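You operate a simulated robot arm through the tools that you are given. There is no shell and no other tool.

You are at the controls of a simulated robot arm. One attempt, no reset.

Task
Put things in order on the top of the fitting bench. At the end: the gold cage of large balls stands where the clear soap mixing jar stood; the yellow plug stands on top of the grey balance weight; the clear soap mixing jar stands where the steel die blank with yellow sleeve and knob stood; the steel die blank with yellow sleeve and knob is on the red dish; whatever was shut is shut again. Leave all else as you found it, and nothing knocked over.

Only the result counts: the job must be done as asked and must still hold three seconds after the hand-in. Knocking over, shifting, dropping, spilling or breaking anything else fails it.

Robot
A 7-joint arm with a two-finger parallel gripper, fixed in place. Base frame: the origin is on the floor under the middle of its stand, x ahead of it, y to its left, z up; the work surface is at about z = 0.767. Readings come in m, degrees, newtons and seconds.
With the tool pointing down near the work surface it reaches from about 0.1 to 0.66 m from the base axis. Its first joint turns from -66.0 to 66.0 degrees. Payload 1.57 kg.
The TCP is the grasp point between the finger pads, 0.03 m short of the fingertips. In the tool frame z runs along the fingers and y along their closing line. The gripper opens to 0.08 m. The fingers are 0.017 m wide and 0.012 m thick; the gripper's body (0.04 by 0.082 m) begins 0.08 m behind the TCP.
Orientation is told as [roll, pitch, yaw] about the base's x, y, z axes, in that order, counted from this pose: with the fingers straight down and closing along the base's y, the tool's x points along the base's -x, its y along +y and its z along -z.

Tools
- The arm moves only by the tool jog_arm. Its argument "deltas" is a list of rows, each a list of 7 numbers: the shift along the tool's x, y, z in units of 250 mm (1.0 is 250 mm), then the turn, a rotation vector about the tool's x, y, z in units of 120 degrees (1.0 is 120 degrees), then the opening, from 0 (shut) to 1 (fully open). In form: [[x, y, z, ax, ay, az, claw], ...]. A call has 1 to 20 rows; each row is the pose to reach, as a shift and turn from the pose commanded when the call began, along the tool's axes at that moment. A call with a number of a shift or a turn outside -1 to 1 is refused whole. Each row takes 0.2 s and may step no farther than 0.05 m and 8.6 degrees from the row before; otherwise, or with a gripper value out of range, the whole call is refused. A pose out of reach is approached as far as the arm can. The call stops where the force on the tool passes 40 N (or 10 N more than at its start, if that is more) or the arm is blocked; 0.2 s more then pass. The fingers move at their own pace (about 0.072 m/s each) and stop on an object; they squeeze with about 28 N. The grip force told is the motor's: it shows also when the fingers shut on nothing. Time passes only in rows, and 0.2 s behind the last, so rows that repeat a pose let the fingers close. The reply holds the time, the measured pose of the TCP, the force on the tool along the base axes, the opening and the grip force, in the units named above and with some noise, with the torque about the TCP (base axes, N m) and any sound that the robot's microphone picked up.
- Cameras (640 x 400 px; columns grow to the right, rows downward): "scene" is fixed at [0.0552, 0.4323, 1.4189]; the picture's right is [-0.77, -0.64, 0.00], its down [-0.39, 0.46, -0.80] and it looks along [0.51, -0.61, -0.60] (base axes); focal length 352 px, centre (320, 200). "wrist" rides on the gripper at [0.072, -0.007, -0.122] in the tool frame; the picture's right is [0.09, 1.00, 0.00], its down [-0.84, 0.08, -0.54] and it looks along [-0.54, 0.05, 0.84] (tool axes); focal length 238 px, centre (320, 200). There is no depth. A picture from a camera that has moved, and an enlarged one, comes with that camera's place and axes in the base frame and with its lens.
- capture(camera): a new picture of that camera. The clock stands still meanwhile.
- inspect(camera, box): a new picture of the part [left, top, right, bottom] of that camera's present view, enlarged. The clock stands still meanwhile.
- job_done(): hands the job in; it is judged then, once.

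Places have to be worked out from the pictures, the camera data and where the tool is seen. Open the gripper and draw the arm clear of the work before you hand the job in, unless the task says otherwise.

The tools are called after "Request:" as a command line: name --pt "numbers of a row" for each row, then --argument value for the rest, lists and objects as JSON in quotes. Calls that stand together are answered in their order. jog_arm: Moves the arm, as the interface text tells. Its arguments: {"type":"object","properties":{"deltas":{"type":"array"}},"required":["deltas"]} The other tools are called the same way: capture (camera) takes a picture; inspect (camera, box) takes an enlarged picture of a part of a camera's view; job_done () hands the job in.

At the start:

```text
t: 0.0
ee_pos: [0.3226, -0.1685, 1.1007]
tool_rot: [0.0, 0.0, 0.0]
force: [1.0, -0.4, -0.4]
torque: [0.01, 0.0, 0.01]
opening: 0.08
grip_force: 0.1
```

scene: 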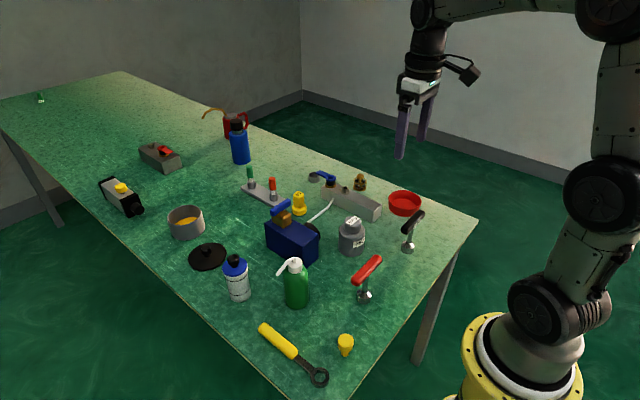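
wrist: 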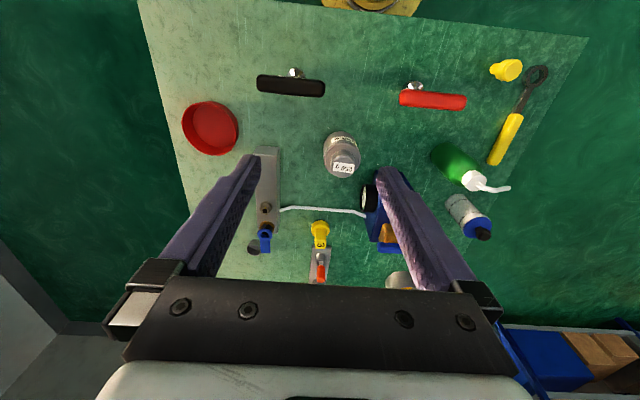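

I start by looking closely at the scene to identify the objects.

Request:
inspect --camera "scene" --box '[220, 140, 440, 280]'

Request:
inspect --camera "scene" --box '[80, 100, 300, 240]'

Request:
inspect --camera "scene" --box '[180, 230, 440, 395]'

Request:
inspect --camera "wrist" --box '[140, 0, 600, 290]'

Request:
inspect --camera "scene" --box '[0, 60, 160, 160]'

```text
2.86 times, centred on (330, 210) of scene
camera zoom: at [0.0552, 0.4323, 1.4189], right [-0.77, -0.64, 0.0], down [-0.39, 0.46, -0.8], along [0.51, -0.61, -0.6], focal length 1005 px, centre (291, 171)
```

zoom: 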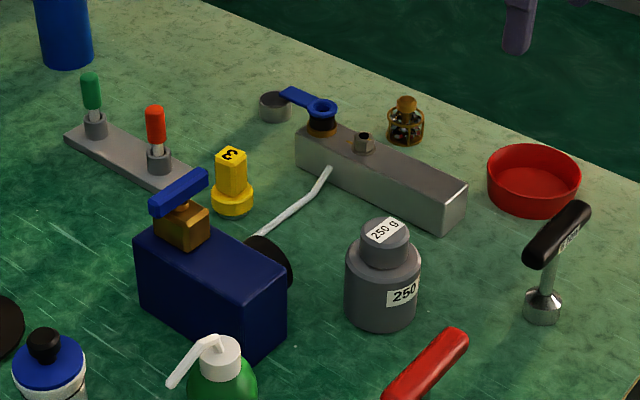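

```text
2.86 times, centred on (190, 170) of scene
camera zoom: at [0.0552, 0.4323, 1.4189], right [-0.77, -0.64, 0.0], down [-0.39, 0.46, -0.8], along [0.51, -0.61, -0.6], focal length 1005 px, centre (691, 286)
```

zoom: 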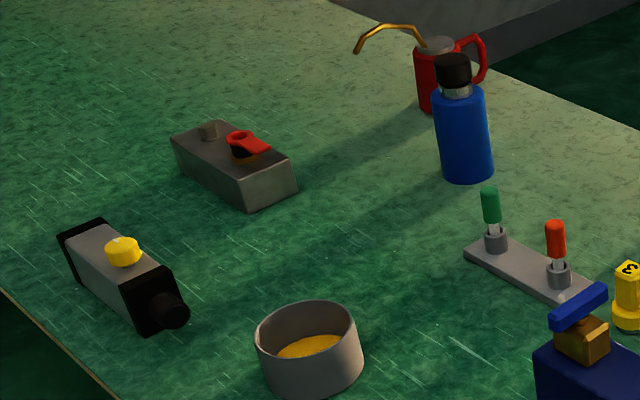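

```text
2.42 times, centred on (310, 312) of scene
camera zoom: at [0.0552, 0.4323, 1.4189], right [-0.77, -0.64, 0.0], down [-0.39, 0.46, -0.8], along [0.51, -0.61, -0.6], focal length 853 px, centre (344, -73)
```

zoom: 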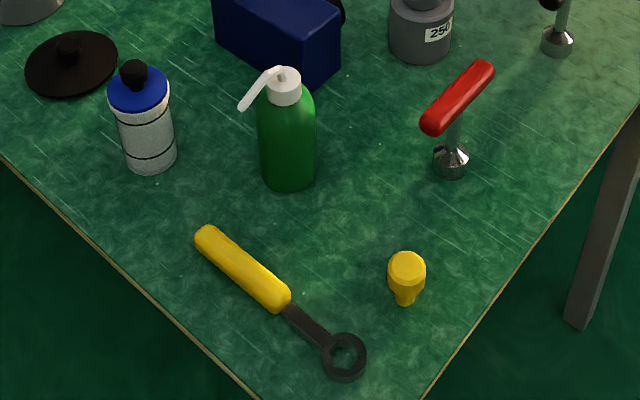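

```text
1.38 times, centred on (370, 145) of wrist
camera zoom: at [0.2502, -0.1745, 1.2223], right [-0.09, 1.0, 0.0], down [0.84, 0.08, 0.54], along [0.54, 0.05, -0.84], focal length 329 px, centre (251, 276)
```

zoom: 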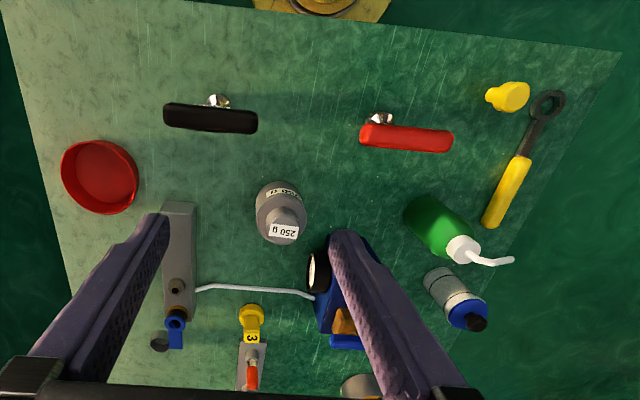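

```text
4.00 times, centred on (80, 110) of scene
camera zoom: at [0.0552, 0.4323, 1.4189], right [-0.77, -0.64, 0.0], down [-0.39, 0.46, -0.8], along [0.51, -0.61, -0.6], focal length 1407 px, centre (1280, 560)
```

zoom: 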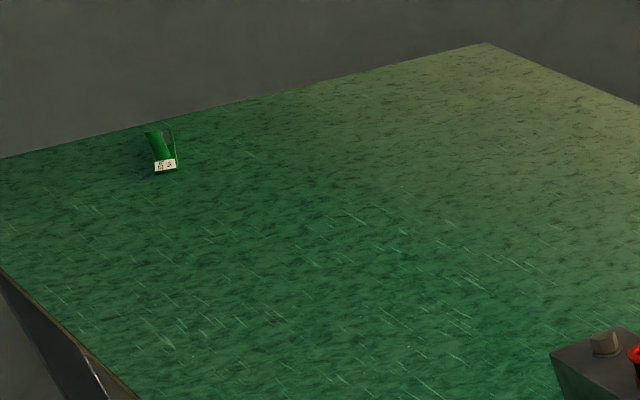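

The objects within reach need closer views, especially the clear jar and the steel die blank. I move the arm forward at height to look with the wrist camera.

Request:
jog_arm --pt "-0.18 0.08 0 0 0 0 1" --pt "-0.36 0.16 0 0 0 0 1" --pt "-0.5 0.25 0 0 0 0 1"

Request:
capture --camera "wrist"

Request:
capture --camera "scene"

```text
t: 0.8
ee_pos: [0.4473, -0.106, 1.0996]
tool_rot: [0.0, 0.1, 0.0]
force: [-0.6, -0.9, 0.2]
torque: [-0.01, 0.0, 0.01]
opening: 0.08
grip_force: 0.0
```

```text
taken
camera wrist: at [0.375, -0.1121, 1.2218], right [-0.09, 1.0, 0.0], down [0.84, 0.08, 0.54], along [0.54, 0.05, -0.84], focal length 238 px, centre (320, 200)
```

wrist: 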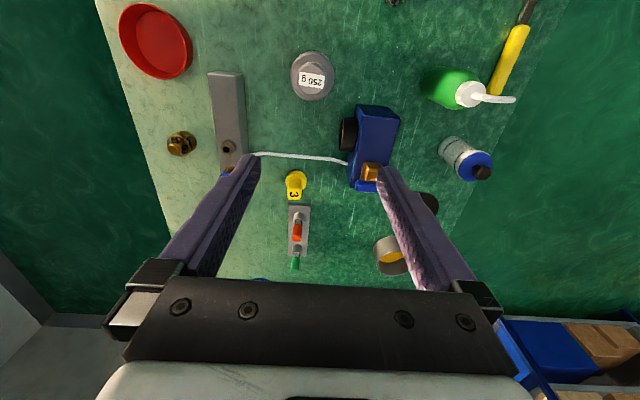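

```text
taken
```

scene: 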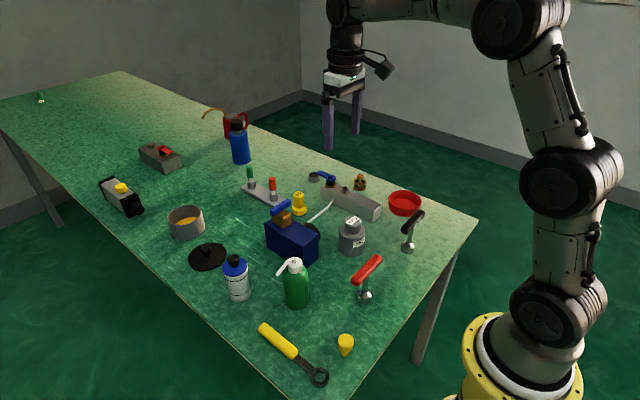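

The wrist camera gives a top view; I enlarge the yellow "3" object, the gold cage and the white/blue bottle.

Request:
inspect --camera "wrist" --box '[150, 110, 350, 280]'

Request:
inspect --camera "wrist" --box '[330, 60, 550, 280]'

Request:
inspect --camera "scene" --box '[280, 160, 400, 235]'

Request:
inspect --camera "scene" --box '[200, 230, 320, 310]'

Request:
inspect --camera "scene" --box '[300, 310, 400, 380]'

```text
2.35 times, centred on (250, 195) of wrist
camera zoom: at [0.375, -0.1121, 1.2218], right [-0.09, 1.0, 0.0], down [0.84, 0.08, 0.54], along [0.54, 0.05, -0.84], focal length 561 px, centre (485, 212)
```

zoom: 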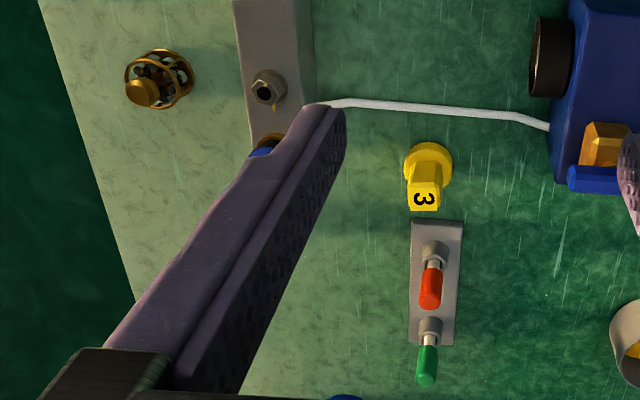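

```text
1.82 times, centred on (440, 170) of wrist
camera zoom: at [0.375, -0.1121, 1.2218], right [-0.09, 1.0, 0.0], down [0.84, 0.08, 0.54], along [0.54, 0.05, -0.84], focal length 433 px, centre (102, 254)
```

zoom: 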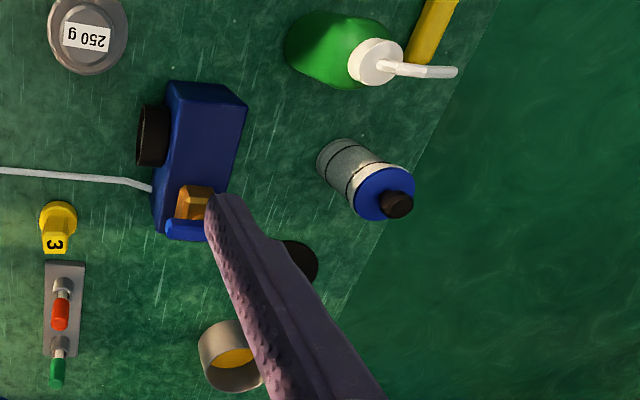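

```text
5.33 times, centred on (340, 198) of scene
camera zoom: at [0.0552, 0.4323, 1.4189], right [-0.77, -0.64, 0.0], down [-0.39, 0.46, -0.8], along [0.51, -0.61, -0.6], focal length 1876 px, centre (213, 213)
```

zoom: 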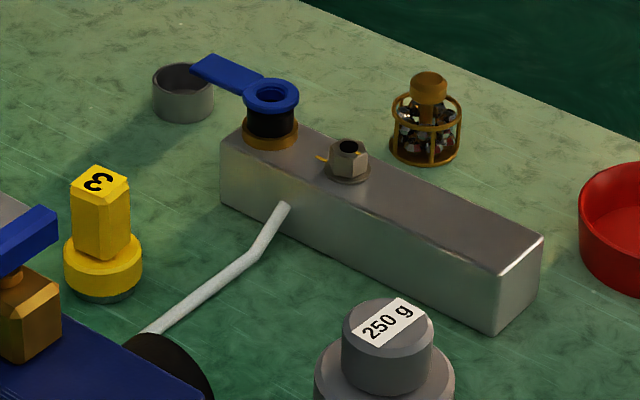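

```text
5.00 times, centred on (260, 270) of scene
camera zoom: at [0.0552, 0.4323, 1.4189], right [-0.77, -0.64, 0.0], down [-0.39, 0.46, -0.8], along [0.51, -0.61, -0.6], focal length 1759 px, centre (620, -150)
```

zoom: 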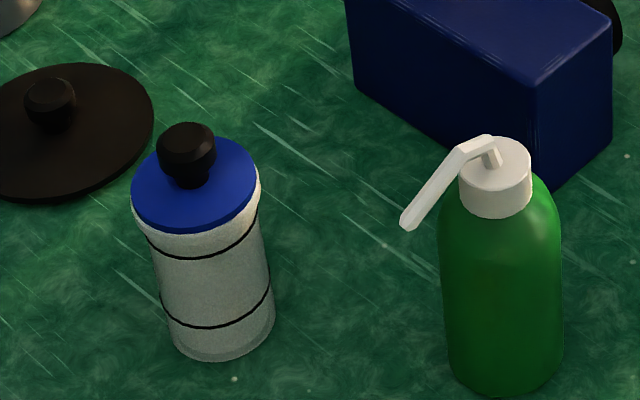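

```text
5.71 times, centred on (350, 345) of scene
camera zoom: at [0.0552, 0.4323, 1.4189], right [-0.77, -0.64, 0.0], down [-0.39, 0.46, -0.8], along [0.51, -0.61, -0.6], focal length 2010 px, centre (149, -629)
```

zoom: 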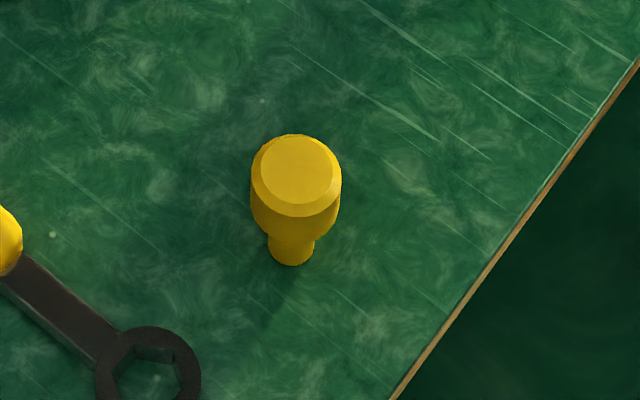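

The yellow "3" object has a steel foot under a yellow sleeve and a square yellow knob, so it is the die blank; the bottle with a blue lid is the likely clear mixing jar. I go lower in front of the die blank for a closer view.

Request:
jog_arm --pt "-0.07 -0.03 0.14 0 0 0 1" --pt "-0.14 -0.06 0.28 0 0 0 1" --pt "-0.2 -0.08 0.42 0 0 0 1" --pt "-0.27 -0.11 0.56 0 0 0 1" --pt "-0.332 -0.136 0.68 0 0 0 1" --pt "-0.332 -0.136 0.68 0 0 0 1"

Request:
capture --camera "wrist"

Request:
capture --camera "scene"

```text
t: 2.2
ee_pos: [0.5301, -0.1407, 0.9311]
tool_rot: [0.1, 0.1, 0.0]
force: [-0.3, -0.1, -0.6]
torque: [0.04, 0.01, -0.01]
opening: 0.0799
grip_force: 0.0
```

```text
taken
camera wrist: at [0.4582, -0.1476, 1.0524], right [-0.09, 1.0, 0.0], down [0.84, 0.08, 0.54], along [0.54, 0.05, -0.84], focal length 238 px, centre (320, 200)
```

wrist: 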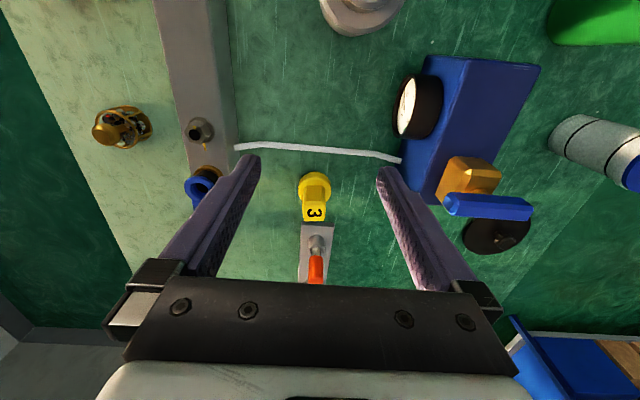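

```text
taken
```

scene: 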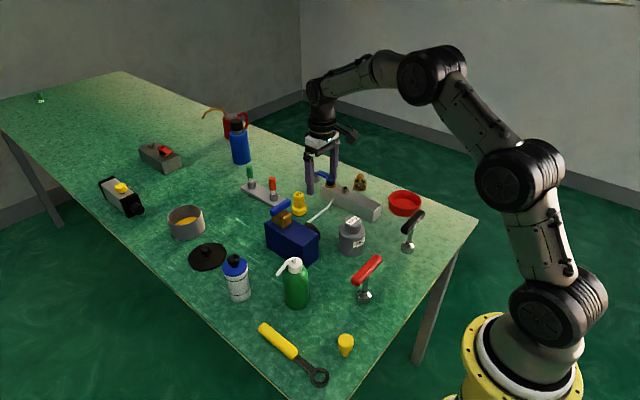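

Request:
inspect --camera "wrist" --box '[250, 130, 410, 290]'

Request:
inspect --camera "wrist" --box '[80, 80, 240, 220]'

Request:
inspect --camera "wrist" --box '[440, 80, 640, 270]'

Request:
inspect --camera "scene" --box '[270, 175, 350, 225]'

```text
2.50 times, centred on (330, 210) of wrist
camera zoom: at [0.4582, -0.1476, 1.0524], right [-0.09, 1.0, 0.0], down [0.84, 0.08, 0.54], along [0.54, 0.05, -0.84], focal length 596 px, centre (295, 175)
```

zoom: 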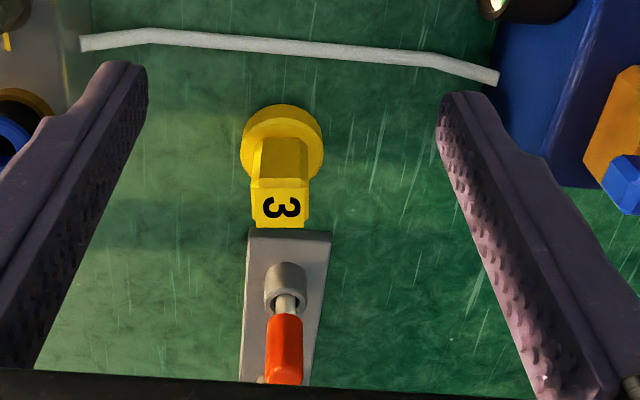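

```text
2.86 times, centred on (160, 150) of wrist
camera zoom: at [0.4582, -0.1476, 1.0524], right [-0.09, 1.0, 0.0], down [0.84, 0.08, 0.54], along [0.54, 0.05, -0.84], focal length 681 px, centre (777, 343)
```

zoom: 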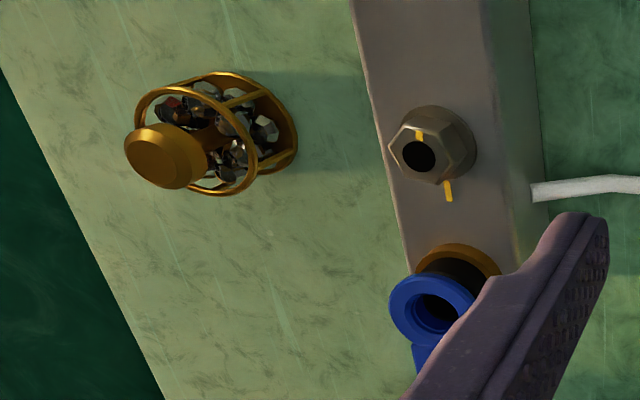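

```text
2.11 times, centred on (540, 175) of wrist
camera zoom: at [0.4582, -0.1476, 1.0524], right [-0.09, 1.0, 0.0], down [0.84, 0.08, 0.54], along [0.54, 0.05, -0.84], focal length 502 px, centre (-143, 253)
```

zoom: 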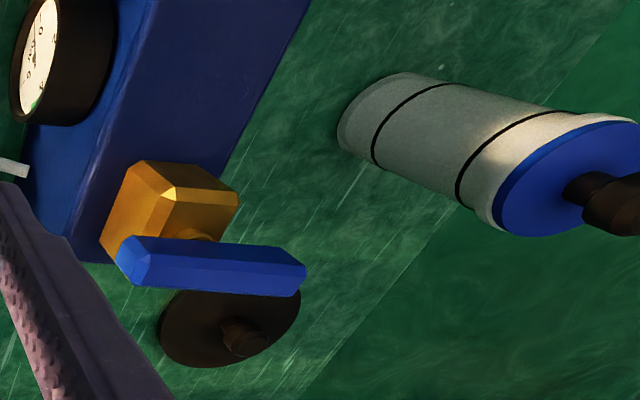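

```text
8.00 times, centred on (310, 200) of scene
camera zoom: at [0.0552, 0.4323, 1.4189], right [-0.77, -0.64, 0.0], down [-0.39, 0.46, -0.8], along [0.51, -0.61, -0.6], focal length 2814 px, centre (400, 200)
```

zoom: 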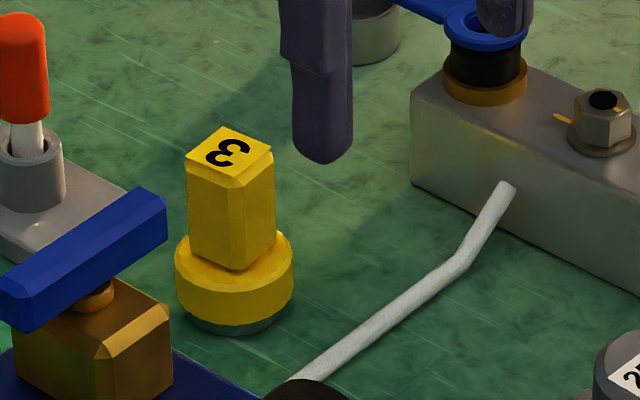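

The die blank's knob sits near (0.618, -0.140), its top at about z = 0.83. I move above it with the fingers partly closed, and check the alignment before descending.

Request:
jog_arm --pt "-0.18 0 0 0 0 0 0.8" --pt "-0.352 0.003 0.0 0 0 0 0.65" --pt "-0.352 0.003 0.16 0 0 0 0.65" --pt "-0.352 0.003 0.16 0 0 0 0.65"

Request:
capture --camera "wrist"

Request:
inspect --camera "scene" --box '[250, 140, 370, 230]'

```text
t: 3.2
ee_pos: [0.6172, -0.1394, 0.8905]
tool_rot: [0.1, 0.0, 0.0]
force: [0.1, -0.7, -0.3]
torque: [0.01, -0.05, -0.01]
opening: 0.0521
grip_force: 0.1
```

```text
taken
camera wrist: at [0.5451, -0.1459, 1.0121], right [-0.09, 1.0, 0.0], down [0.84, 0.08, 0.54], along [0.54, 0.05, -0.84], focal length 238 px, centre (320, 200)
```

wrist: 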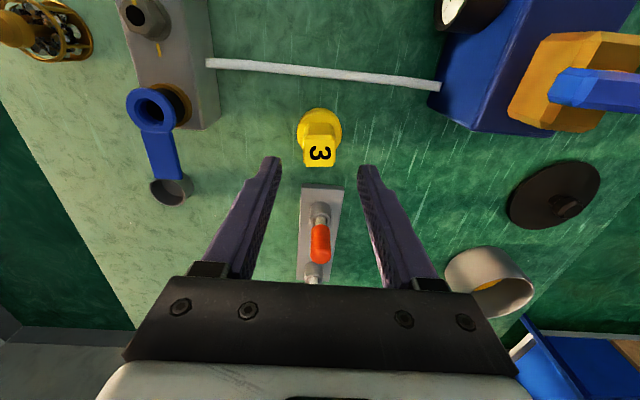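

```text
4.44 times, centred on (310, 185) of scene
camera zoom: at [0.0552, 0.4323, 1.4189], right [-0.77, -0.64, 0.0], down [-0.39, 0.46, -0.8], along [0.51, -0.61, -0.6], focal length 1564 px, centre (364, 267)
```

zoom: 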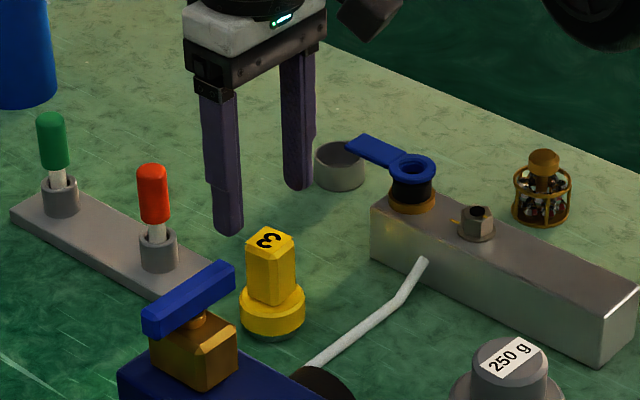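

The knob is right under the tool, (0.617, -0.1395). I descend so the fingertips stay just above the sleeve ring, and close.

Request:
jog_arm --pt "0 0 0.12 0 0 0 0.65" --pt "0 0 0.2 0 0 0 0.65" --pt "0 0 0.25 0 0 0 0.65" --pt "0 0 0.25 0 0 0 0.65"

Request:
capture --camera "wrist"

Request:
inspect --camera "scene" --box '[260, 150, 340, 230]'

```text
t: 4.2
ee_pos: [0.6173, -0.1379, 0.8272]
tool_rot: [-0.1, 0.0, 0.0]
force: [-0.5, -0.6, 0.3]
torque: [0.02, 0.03, -0.05]
opening: 0.0518
grip_force: 0.0
```

```text
taken
camera wrist: at [0.5457, -0.1449, 0.9492], right [-0.09, 1.0, 0.0], down [0.84, 0.08, 0.54], along [0.54, 0.05, -0.84], focal length 238 px, centre (320, 200)
```

wrist: 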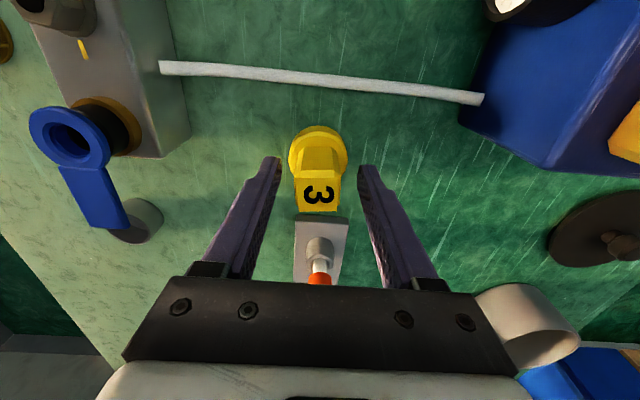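

```text
5.00 times, centred on (300, 190) of scene
camera zoom: at [0.0552, 0.4323, 1.4189], right [-0.77, -0.64, 0.0], down [-0.39, 0.46, -0.8], along [0.51, -0.61, -0.6], focal length 1759 px, centre (420, 250)
```

zoom: 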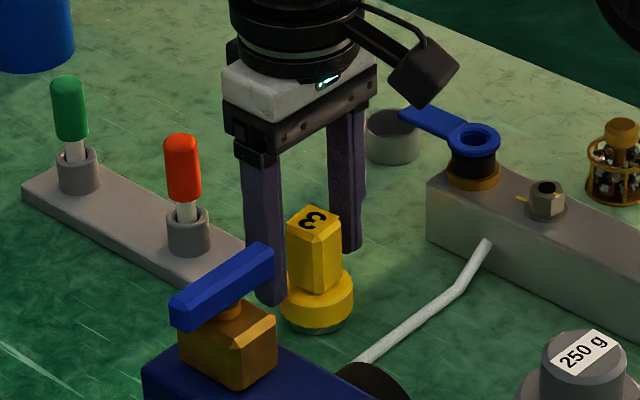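

The fingers straddle the knob properly. I close and check the opening.

Request:
jog_arm --pt "0 -0.006 0 0 0 0 0.3" --pt "0 -0.006 0 0 0 0 0.0" --pt "0 -0.006 0 0 0 0 0.0" --pt "0 -0.006 0 0 0 0 0.0"

```text
t: 5.2
ee_pos: [0.6178, -0.1393, 0.8283]
tool_rot: [0.0, 0.1, 0.0]
force: [-0.3, 0.0, 3.5]
torque: [-0.01, 0.06, 0.01]
opening: 0.0259
grip_force: 28.1
```

Gripped at 26 mm. I lift it a little and check it holds.

Request:
jog_arm --pt "0 0 -0.1 0 0 0 0.0" --pt "0 0 -0.25 0 0 0 0.0" --pt "0 0 -0.4 0 0 0 0.0" --pt "0 0 -0.4 0 0 0 0.0"

Request:
capture --camera "wrist"

Request:
inspect --camera "scene" --box '[250, 120, 430, 230]'

```text
t: 6.2
ee_pos: [0.6181, -0.1434, 0.928]
tool_rot: [0.0, 0.0, 0.0]
force: [0.2, -0.7, -2.4]
torque: [0.0, -0.01, -0.03]
opening: 0.0255
grip_force: 28.4
```

```text
taken
camera wrist: at [0.5462, -0.1492, 1.049], right [-0.09, 1.0, 0.0], down [0.84, 0.08, 0.54], along [0.54, 0.05, -0.84], focal length 238 px, centre (320, 200)
```

wrist: 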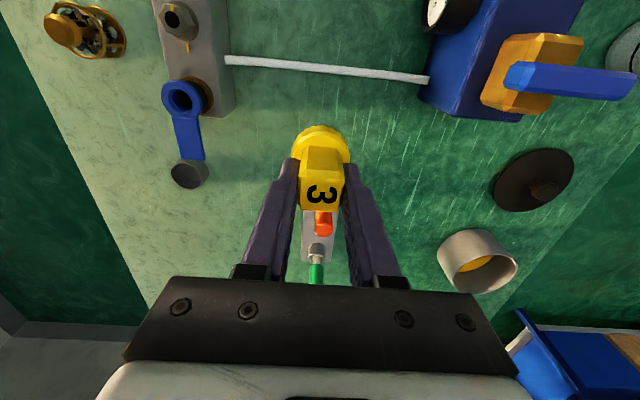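

```text
3.56 times, centred on (340, 175) of scene
camera zoom: at [0.0552, 0.4323, 1.4189], right [-0.77, -0.64, 0.0], down [-0.39, 0.46, -0.8], along [0.51, -0.61, -0.6], focal length 1251 px, centre (249, 289)
```

zoom: 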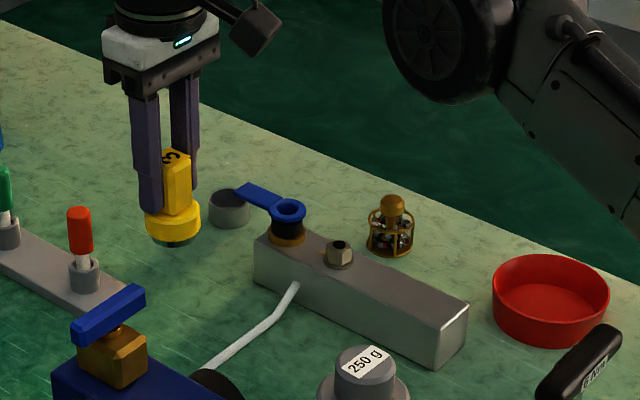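

The die blank is held firmly. I raise it and carry it above the red dish, whose centre I judge at (0.392, -0.361).

Request:
jog_arm --pt "0 0 -0.12 0 0 0 0" --pt "0 0 -0.24 0 0 0 0" --pt "0.113 -0.11 -0.24 0 0 0 0" --pt "0.226 -0.22 -0.24 0 0 0 0" --pt "0.339 -0.33 -0.24 0 0 0 0" --pt "0.452 -0.44 -0.24 0 0 0 0" --pt "0.565 -0.55 -0.24 0 0 0 0" --pt "0.678 -0.66 -0.24 0 0 0 0" --pt "0.791 -0.77 -0.24 0 0 0 0" --pt "0.904 -0.88 -0.24 0 0 0 0" --pt "0.904 -0.88 -0.24 0 0 0 0"

Request:
capture --camera "wrist"

Request:
capture --camera "scene"

```text
t: 8.6
ee_pos: [0.3945, -0.3606, 0.9888]
tool_rot: [-0.1, 0.0, 0.0]
force: [0.7, 0.1, -2.9]
torque: [0.02, -0.03, 0.01]
opening: 0.0257
grip_force: 28.0
```

```text
taken
camera wrist: at [0.3218, -0.368, 1.1102], right [-0.09, 1.0, 0.0], down [0.84, 0.08, 0.54], along [0.54, 0.05, -0.84], focal length 238 px, centre (320, 200)
```

wrist: 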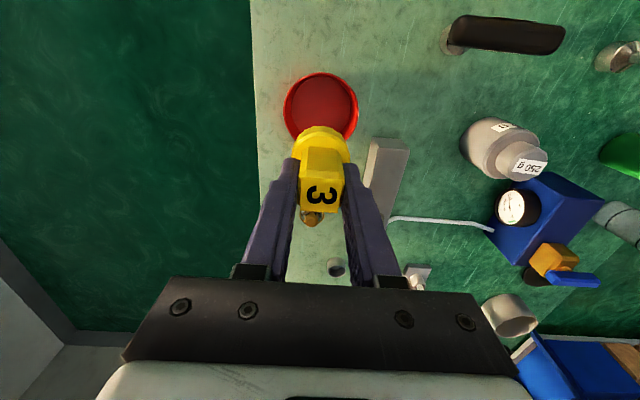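

```text
taken
```

scene: 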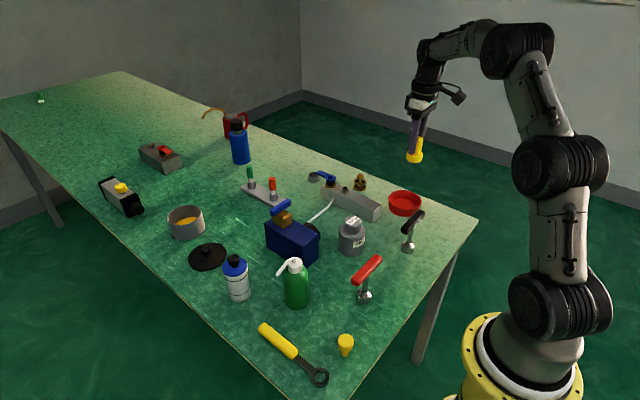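

The dish centre lies under the die blank. I lower to just above the dish floor.

Request:
jog_arm --pt "0.003 0 0.15 0 0 0 0" --pt "0.006 0 0.3 0 0 0 0" --pt "0.006 0 0.45 0 0 0 0" --pt "0.006 0 0.56 0 0 0 0" --pt "0.006 0 0.59 0 0 0 0" --pt "0.006 0 0.59 0 0 0 0"

Request:
inspect --camera "scene" --box '[350, 130, 460, 230]'

Request:
capture --camera "wrist"

```text
t: 10.0
ee_pos: [0.3899, -0.3606, 0.841]
tool_rot: [0.0, 0.0, -0.1]
force: [0.3, -1.1, -2.6]
torque: [0.0, -0.01, 0.01]
opening: 0.0256
grip_force: 28.0
```

```text
4.00 times, centred on (405, 180) of scene
camera zoom: at [0.0552, 0.4323, 1.4189], right [-0.77, -0.64, 0.0], down [-0.39, 0.46, -0.8], along [0.51, -0.61, -0.6], focal length 1407 px, centre (-20, 280)
```

zoom: 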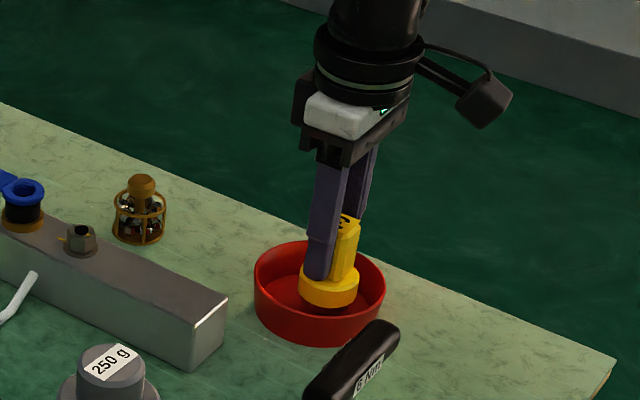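

```text
taken
camera wrist: at [0.3186, -0.3674, 0.9621], right [-0.09, 1.0, 0.0], down [0.84, 0.08, 0.54], along [0.54, 0.05, -0.84], focal length 238 px, centre (320, 200)
```

wrist: 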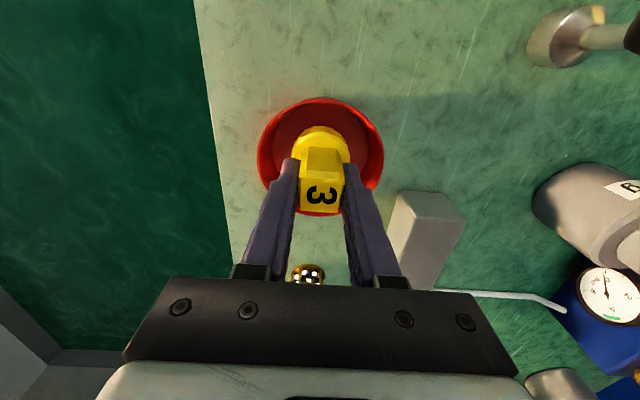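

Centred in the dish. I go down in small steps until contact shows in the force.

Request:
jog_arm --pt "0 0 0.012 0 0 0 0" --pt "0 0 0.02 0 0 0 0" --pt "0 0 0.024 0 0 0 0"

```text
t: 10.8
ee_pos: [0.3898, -0.3598, 0.8357]
tool_rot: [0.0, -0.1, 0.0]
force: [-1.5, -0.3, -2.3]
torque: [-0.01, 0.01, 0.0]
opening: 0.0258
grip_force: 27.8
```

Request:
jog_arm --pt "0 0 0.006 0 0 0 0" --pt "0 0 0.008 0 0 0 0"

```text
t: 11.4
ee_pos: [0.391, -0.3604, 0.833]
tool_rot: [0.1, 0.0, 0.0]
force: [-0.4, 0.4, -3.3]
torque: [-0.01, 0.0, -0.05]
opening: 0.0258
grip_force: 28.0
```

No contact yet; continuing down by about 2 mm.

Request:
jog_arm --pt "0 0 0.004 0 0 0 0" --pt "0 0 0.008 0 0 0 0"

```text
t: 12.0
ee_pos: [0.3923, -0.3605, 0.8323]
tool_rot: [0.0, 0.0, 0.0]
force: [-1.4, 2.1, 3.7]
torque: [0.14, 0.13, 0.0]
opening: 0.0256
grip_force: 28.2
```

Contact felt (force turned from -3 to +3.7 N). I open the fingers and rise.

Request:
jog_arm --pt "0 0 0 0 0 0 0.5" --pt "0 0 0 0 0 0 0.6" --pt "0 0 0 0 0 0 0.6" --pt "0 0 -0.1 0 0 0 0.6" --pt "0 0 -0.3 0 0 0 0.6" --pt "0 0 -0.5 0 0 0 0.6" --pt "0 0 -0.5 0 0 0 0.6"

Request:
inspect --camera "scene" --box '[330, 130, 470, 240]'

Request:
capture --camera "wrist"

```text
t: 13.6
ee_pos: [0.392, -0.3594, 0.9573]
tool_rot: [0.0, 0.0, 0.0]
force: [0.0, -0.2, -0.1]
torque: [-0.01, -0.02, 0.02]
opening: 0.0481
grip_force: 0.1
```

```text
3.64 times, centred on (400, 185) of scene
camera zoom: at [0.0552, 0.4323, 1.4189], right [-0.77, -0.64, 0.0], down [-0.39, 0.46, -0.8], along [0.51, -0.61, -0.6], focal length 1279 px, centre (29, 254)
```

zoom: 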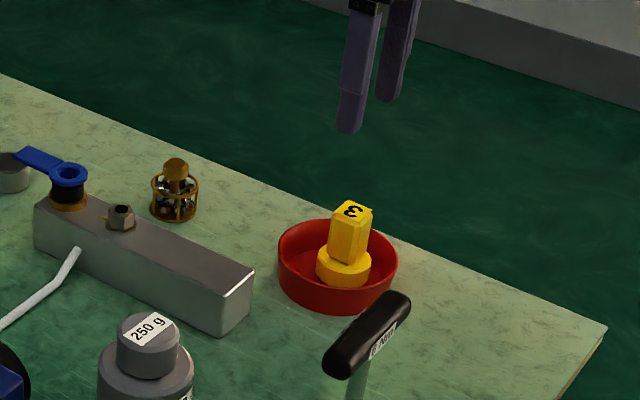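

```text
taken
camera wrist: at [0.3199, -0.3664, 1.079], right [-0.09, 1.0, 0.0], down [0.84, 0.08, 0.54], along [0.54, 0.05, -0.84], focal length 238 px, centre (320, 200)
```

wrist: 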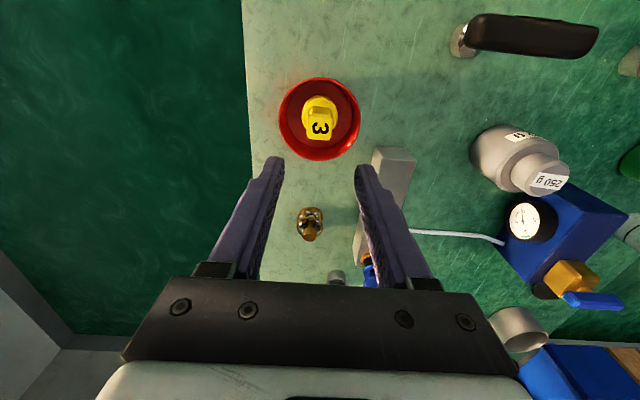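

The die blank stands upright in the red dish. Next the jar: I rise and travel over towards it in two calls for a close look.

Request:
jog_arm --pt "0 0 -0.18 0 0 0 0.8" --pt "0 0 -0.36 0 0 0 1" --pt "0 0.16 -0.48 0 0 0 1" --pt "0 0.34 -0.48 0 0 0 1" --pt "0 0.52 -0.48 0 0 0 1" --pt "0 0.7 -0.48 0 0 0 1" --pt "0 0.86 -0.48 0 0 0 1" --pt "0 1.0 -0.48 0 0 0 1"

Request:
jog_arm --pt "-0.02 0.18 0 0 0 0 1" --pt "-0.04 0.36 0 0 0 0 1" --pt "-0.06 0.54 0 0 0 0 1" --pt "-0.08 0.72 0 0 0 0 1" --pt "-0.1 0.9 0 0 0 0 1" --pt "-0.112 1.0 0 0 0 0 1" --pt "-0.112 1.0 0 0 0 0 1"

Request:
capture --camera "wrist"

Request:
inspect --camera "scene" --box '[190, 230, 290, 310]'

```text
t: 15.4
ee_pos: [0.3913, -0.1083, 1.0752]
tool_rot: [0.1, 0.0, -0.2]
force: [0.2, -0.5, 0.4]
torque: [0.0, 0.01, 0.03]
opening: 0.0799
grip_force: 0.1
```

```text
t: 17.0
ee_pos: [0.4205, 0.1406, 1.0776]
tool_rot: [0.0, 0.0, -0.1]
force: [0.3, -0.7, 0.8]
torque: [-0.01, -0.01, 0.03]
opening: 0.0803
grip_force: 0.0
```

```text
taken
camera wrist: at [0.348, 0.1344, 1.1982], right [-0.09, 1.0, 0.0], down [0.84, 0.08, 0.54], along [0.54, 0.05, -0.84], focal length 238 px, centre (320, 200)
```

wrist: 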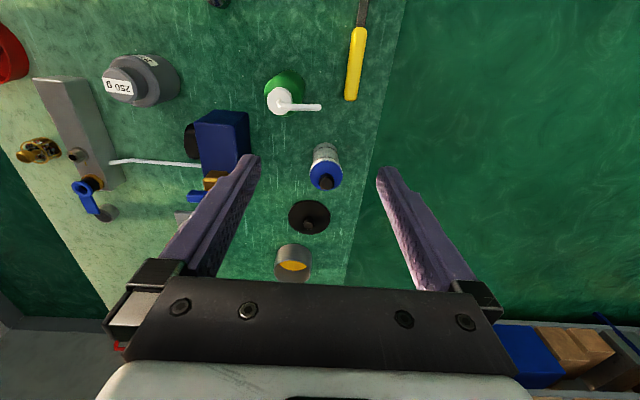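

```text
5.00 times, centred on (240, 270) of scene
camera zoom: at [0.0552, 0.4324, 1.4189], right [-0.77, -0.64, 0.0], down [-0.39, 0.46, -0.8], along [0.51, -0.61, -0.6], focal length 1759 px, centre (720, -150)
```

zoom: 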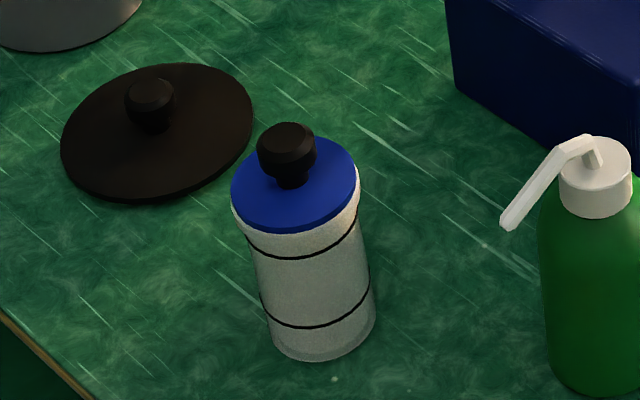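

The jar body is about 5 cm wide with the lid top near z = 0.865. I move closer and look again to pin down its place.

Request:
jog_arm --pt "-0.05 0.03 0.15 0 0 0 1" --pt "-0.1 0.06 0.3 0 0 0 1" --pt "-0.14 0.08 0.42 0 0 0 1" --pt "-0.14 0.08 0.42 0 0 0 1"

Request:
capture --camera "wrist"

Request:
inspect --camera "wrist" --box '[250, 100, 410, 220]'

```text
t: 18.0
ee_pos: [0.4553, 0.161, 0.9711]
tool_rot: [0.0, 0.0, 0.0]
force: [-0.4, 0.6, -0.1]
torque: [0.01, -0.02, -0.02]
opening: 0.0802
grip_force: 0.0
```

```text
taken
camera wrist: at [0.3822, 0.1544, 1.0926], right [-0.09, 1.0, 0.0], down [0.84, 0.08, 0.54], along [0.54, 0.05, -0.84], focal length 238 px, centre (320, 200)
```

wrist: 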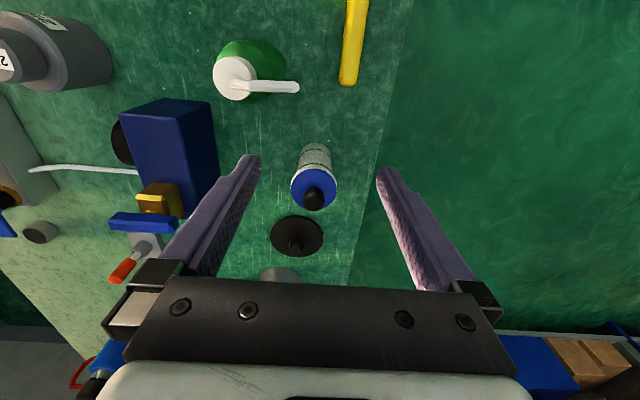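

```text
3.33 times, centred on (330, 160) of wrist
camera zoom: at [0.3822, 0.1544, 1.0926], right [-0.09, 1.0, 0.0], down [0.84, 0.08, 0.54], along [0.54, 0.05, -0.84], focal length 794 px, centre (287, 333)
```

zoom: 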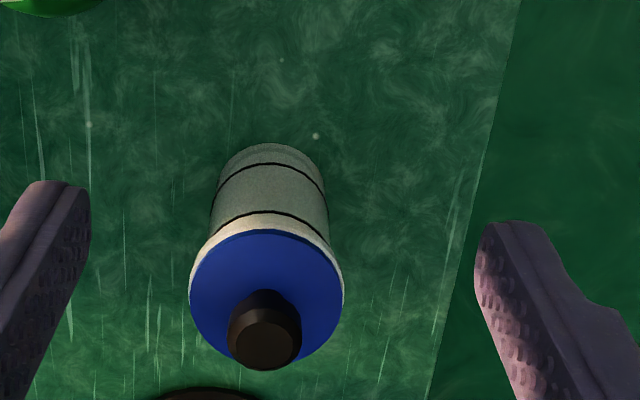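

I look at the jar's rim more closely to see whether the lid or the jar's body is the widest part.

Request:
inspect --camera "wrist" --box '[285, 135, 345, 215]'

Request:
inspect --camera "scene" --box '[215, 250, 265, 305]'

Request:
inspect --camera "wrist" --box '[360, 160, 480, 300]'

```text
5.00 times, centred on (315, 175) of wrist
camera zoom: at [0.3822, 0.1544, 1.0926], right [-0.09, 1.0, 0.0], down [0.84, 0.08, 0.54], along [0.54, 0.05, -0.84], focal length 1192 px, centre (345, 325)
```

zoom: 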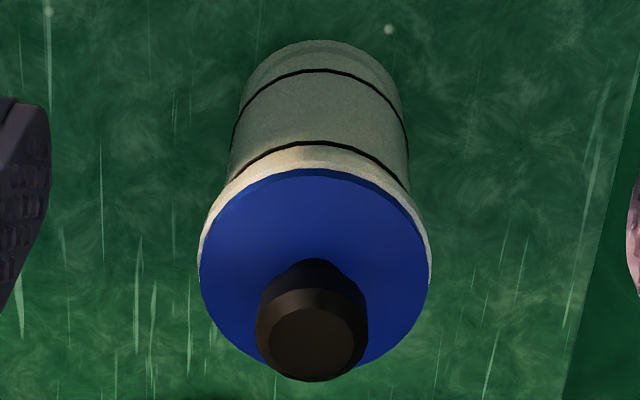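

```text
7.27 times, centred on (240, 278) of scene
camera zoom: at [0.0552, 0.4323, 1.4189], right [-0.77, -0.64, 0.0], down [-0.39, 0.46, -0.8], along [0.51, -0.61, -0.6], focal length 2559 px, centre (902, -364)
```

zoom: 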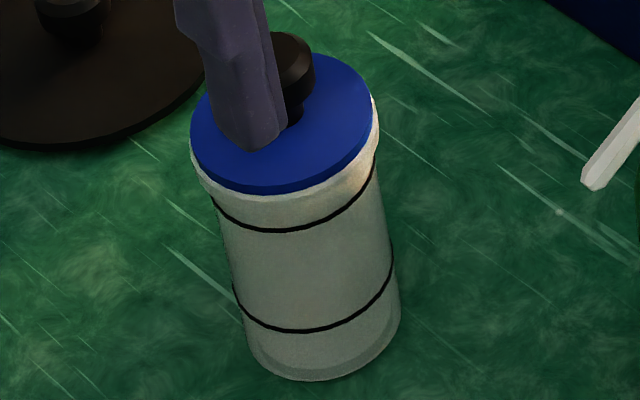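

```text
2.86 times, centred on (420, 230) of wrist
camera zoom: at [0.3822, 0.1544, 1.0926], right [-0.09, 1.0, 0.0], down [0.84, 0.08, 0.54], along [0.54, 0.05, -0.84], focal length 681 px, centre (34, 114)
```

zoom: 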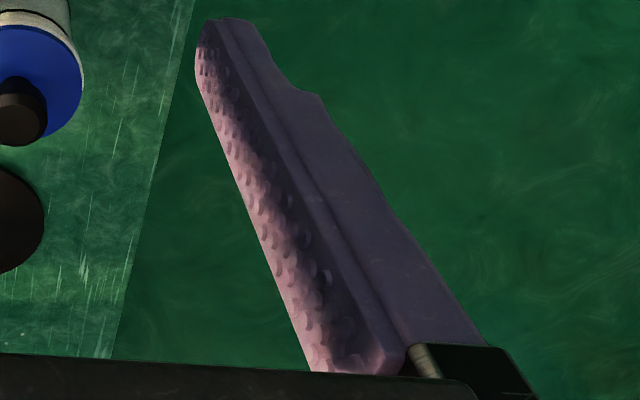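

The white rim of the jar itself is the widest part, with the lid seated inside it. I move above the jar and check alignment before descending.

Request:
jog_arm --pt "-0.13 0.005 0 0 0 0 1" --pt "-0.248 0.005 0 0 0 0 1" --pt "-0.248 0.005 0.08 0 0 0 1" --pt "-0.248 0.005 0.08 0 0 0 1"

Request:
capture --camera "wrist"

Request:
inspect --camera "scene" --box '[170, 190, 320, 310]'

```text
t: 19.0
ee_pos: [0.5162, 0.1616, 0.9514]
tool_rot: [-0.1, 0.0, 0.0]
force: [-0.5, -0.3, 0.7]
torque: [0.01, 0.0, 0.01]
opening: 0.0802
grip_force: 0.1
```

```text
taken
camera wrist: at [0.4443, 0.1547, 1.0731], right [-0.09, 1.0, 0.0], down [0.84, 0.08, 0.54], along [0.54, 0.05, -0.84], focal length 238 px, centre (320, 200)
```

wrist: 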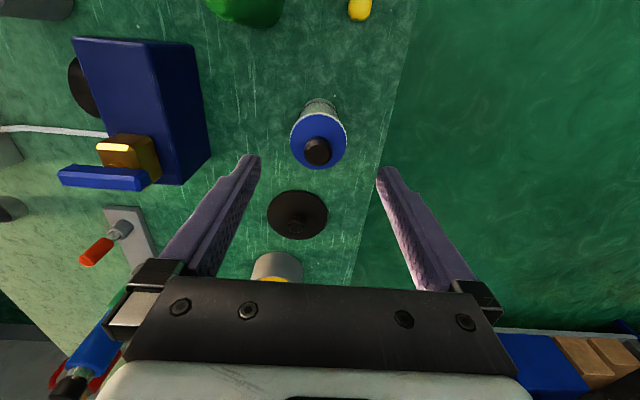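

```text
3.33 times, centred on (245, 250) of scene
camera zoom: at [0.0552, 0.4323, 1.4189], right [-0.77, -0.64, 0.0], down [-0.39, 0.46, -0.8], along [0.51, -0.61, -0.6], focal length 1173 px, centre (570, 33)
```

zoom: 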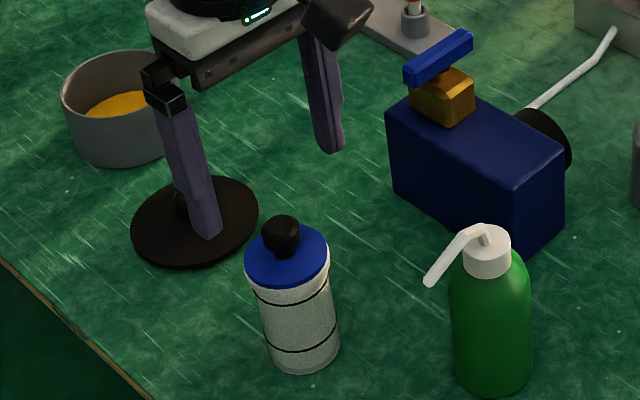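

The jar is centred between the fingers. I descend to grip around the rim, then close.

Request:
jog_arm --pt "0.004 -0.002 0.16 0 0 0 1" --pt "0.004 -0.002 0.32 0 0 0 1" --pt "0.004 -0.002 0.42 0 0 0 1" --pt "0.004 -0.002 0.42 0 0 0 1"

Request:
capture --camera "wrist"

Request:
inspect --camera "scene" --box '[170, 190, 320, 310]'

```text
t: 20.0
ee_pos: [0.5142, 0.1598, 0.8463]
tool_rot: [-0.1, 0.0, 0.0]
force: [-0.2, 0.4, -0.6]
torque: [-0.01, 0.0, -0.01]
opening: 0.0802
grip_force: 0.2
```

```text
taken
camera wrist: at [0.4431, 0.1535, 0.9689], right [-0.09, 1.0, 0.0], down [0.84, 0.08, 0.54], along [0.54, 0.05, -0.84], focal length 238 px, centre (320, 200)
```

wrist: 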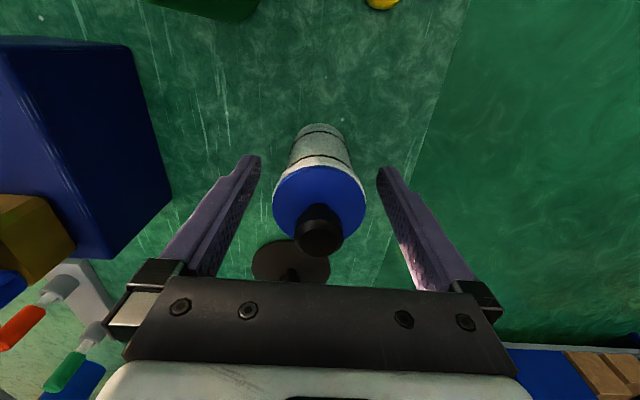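

```text
3.33 times, centred on (245, 250) of scene
camera zoom: at [0.0552, 0.4323, 1.4189], right [-0.77, -0.64, 0.0], down [-0.39, 0.46, -0.8], along [0.51, -0.61, -0.6], focal length 1173 px, centre (570, 33)
```

zoom: 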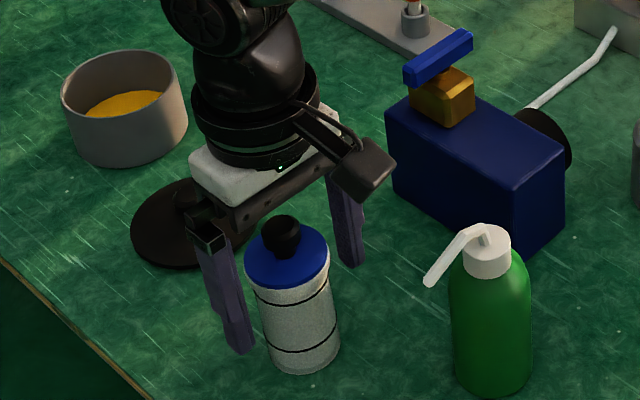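

The fingers straddle the jar's middle. I close in steps.

Request:
jog_arm --pt "0 0 0 0 0 0 0.75" --pt "0 0 0 0 0 0 0.5" --pt "0 0 0 0 0 0 0.3" --pt "0 0 0 0 0 0 0.3" --pt "0 0 0 0 0 0 0.3"

Request:
capture --camera "wrist"

```text
t: 21.2
ee_pos: [0.5169, 0.1585, 0.8472]
tool_rot: [0.0, 0.0, -0.1]
force: [0.7, -0.5, 0.7]
torque: [-0.02, -0.03, -0.02]
opening: 0.051
grip_force: 27.8
```

```text
taken
camera wrist: at [0.4431, 0.1536, 0.9692], right [-0.09, 1.0, 0.0], down [0.84, 0.08, 0.54], along [0.54, 0.05, -0.84], focal length 238 px, centre (320, 200)
```

wrist: 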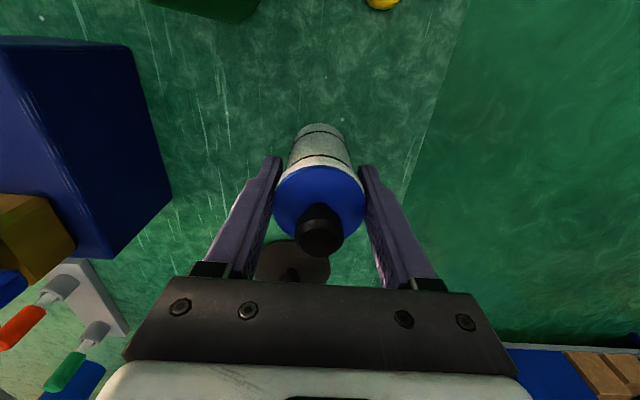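

Gripped at 51 mm (rim). I lift 3 cm and check that jar and lid come up together.

Request:
jog_arm --pt "0 0 -0.02 0 0 0 0.3" --pt "0 0 -0.06 0 0 0 0.3" --pt "0 0 -0.12 0 0 0 0.3" --pt "0 0 -0.12 0 0 0 0.3"

Request:
capture --camera "wrist"

Request:
inspect --camera "scene" --box '[170, 190, 320, 310]'

```text
t: 22.2
ee_pos: [0.514, 0.1601, 0.8764]
tool_rot: [0.1, 0.0, 0.0]
force: [0.7, -1.0, -0.7]
torque: [0.02, 0.01, 0.04]
opening: 0.0508
grip_force: 27.9
```

```text
taken
camera wrist: at [0.4429, 0.1526, 0.998], right [-0.09, 1.0, 0.0], down [0.84, 0.08, 0.54], along [0.54, 0.05, -0.84], focal length 238 px, centre (320, 200)
```

wrist: 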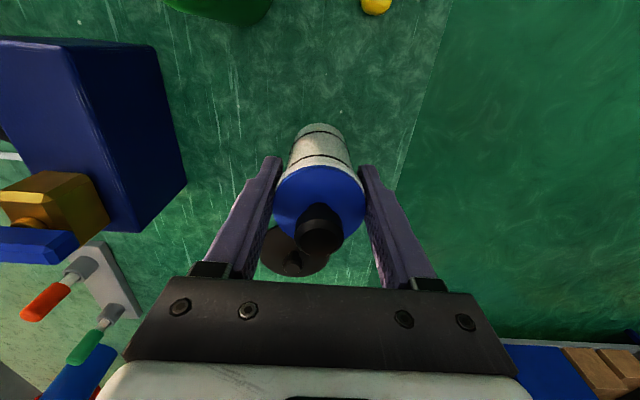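

```text
3.33 times, centred on (245, 250) of scene
camera zoom: at [0.0552, 0.4323, 1.4189], right [-0.77, -0.64, 0.0], down [-0.39, 0.46, -0.8], along [0.51, -0.61, -0.6], focal length 1173 px, centre (570, 33)
```

zoom: 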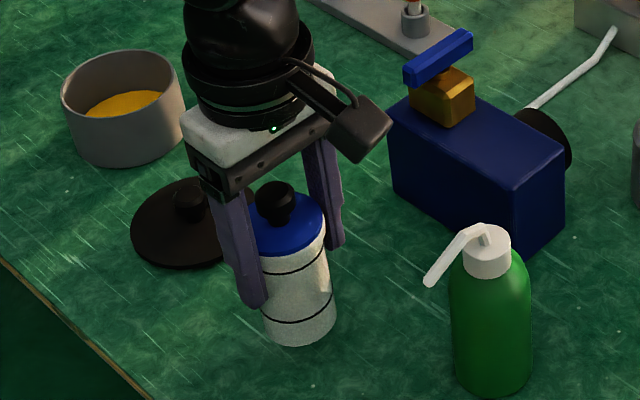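

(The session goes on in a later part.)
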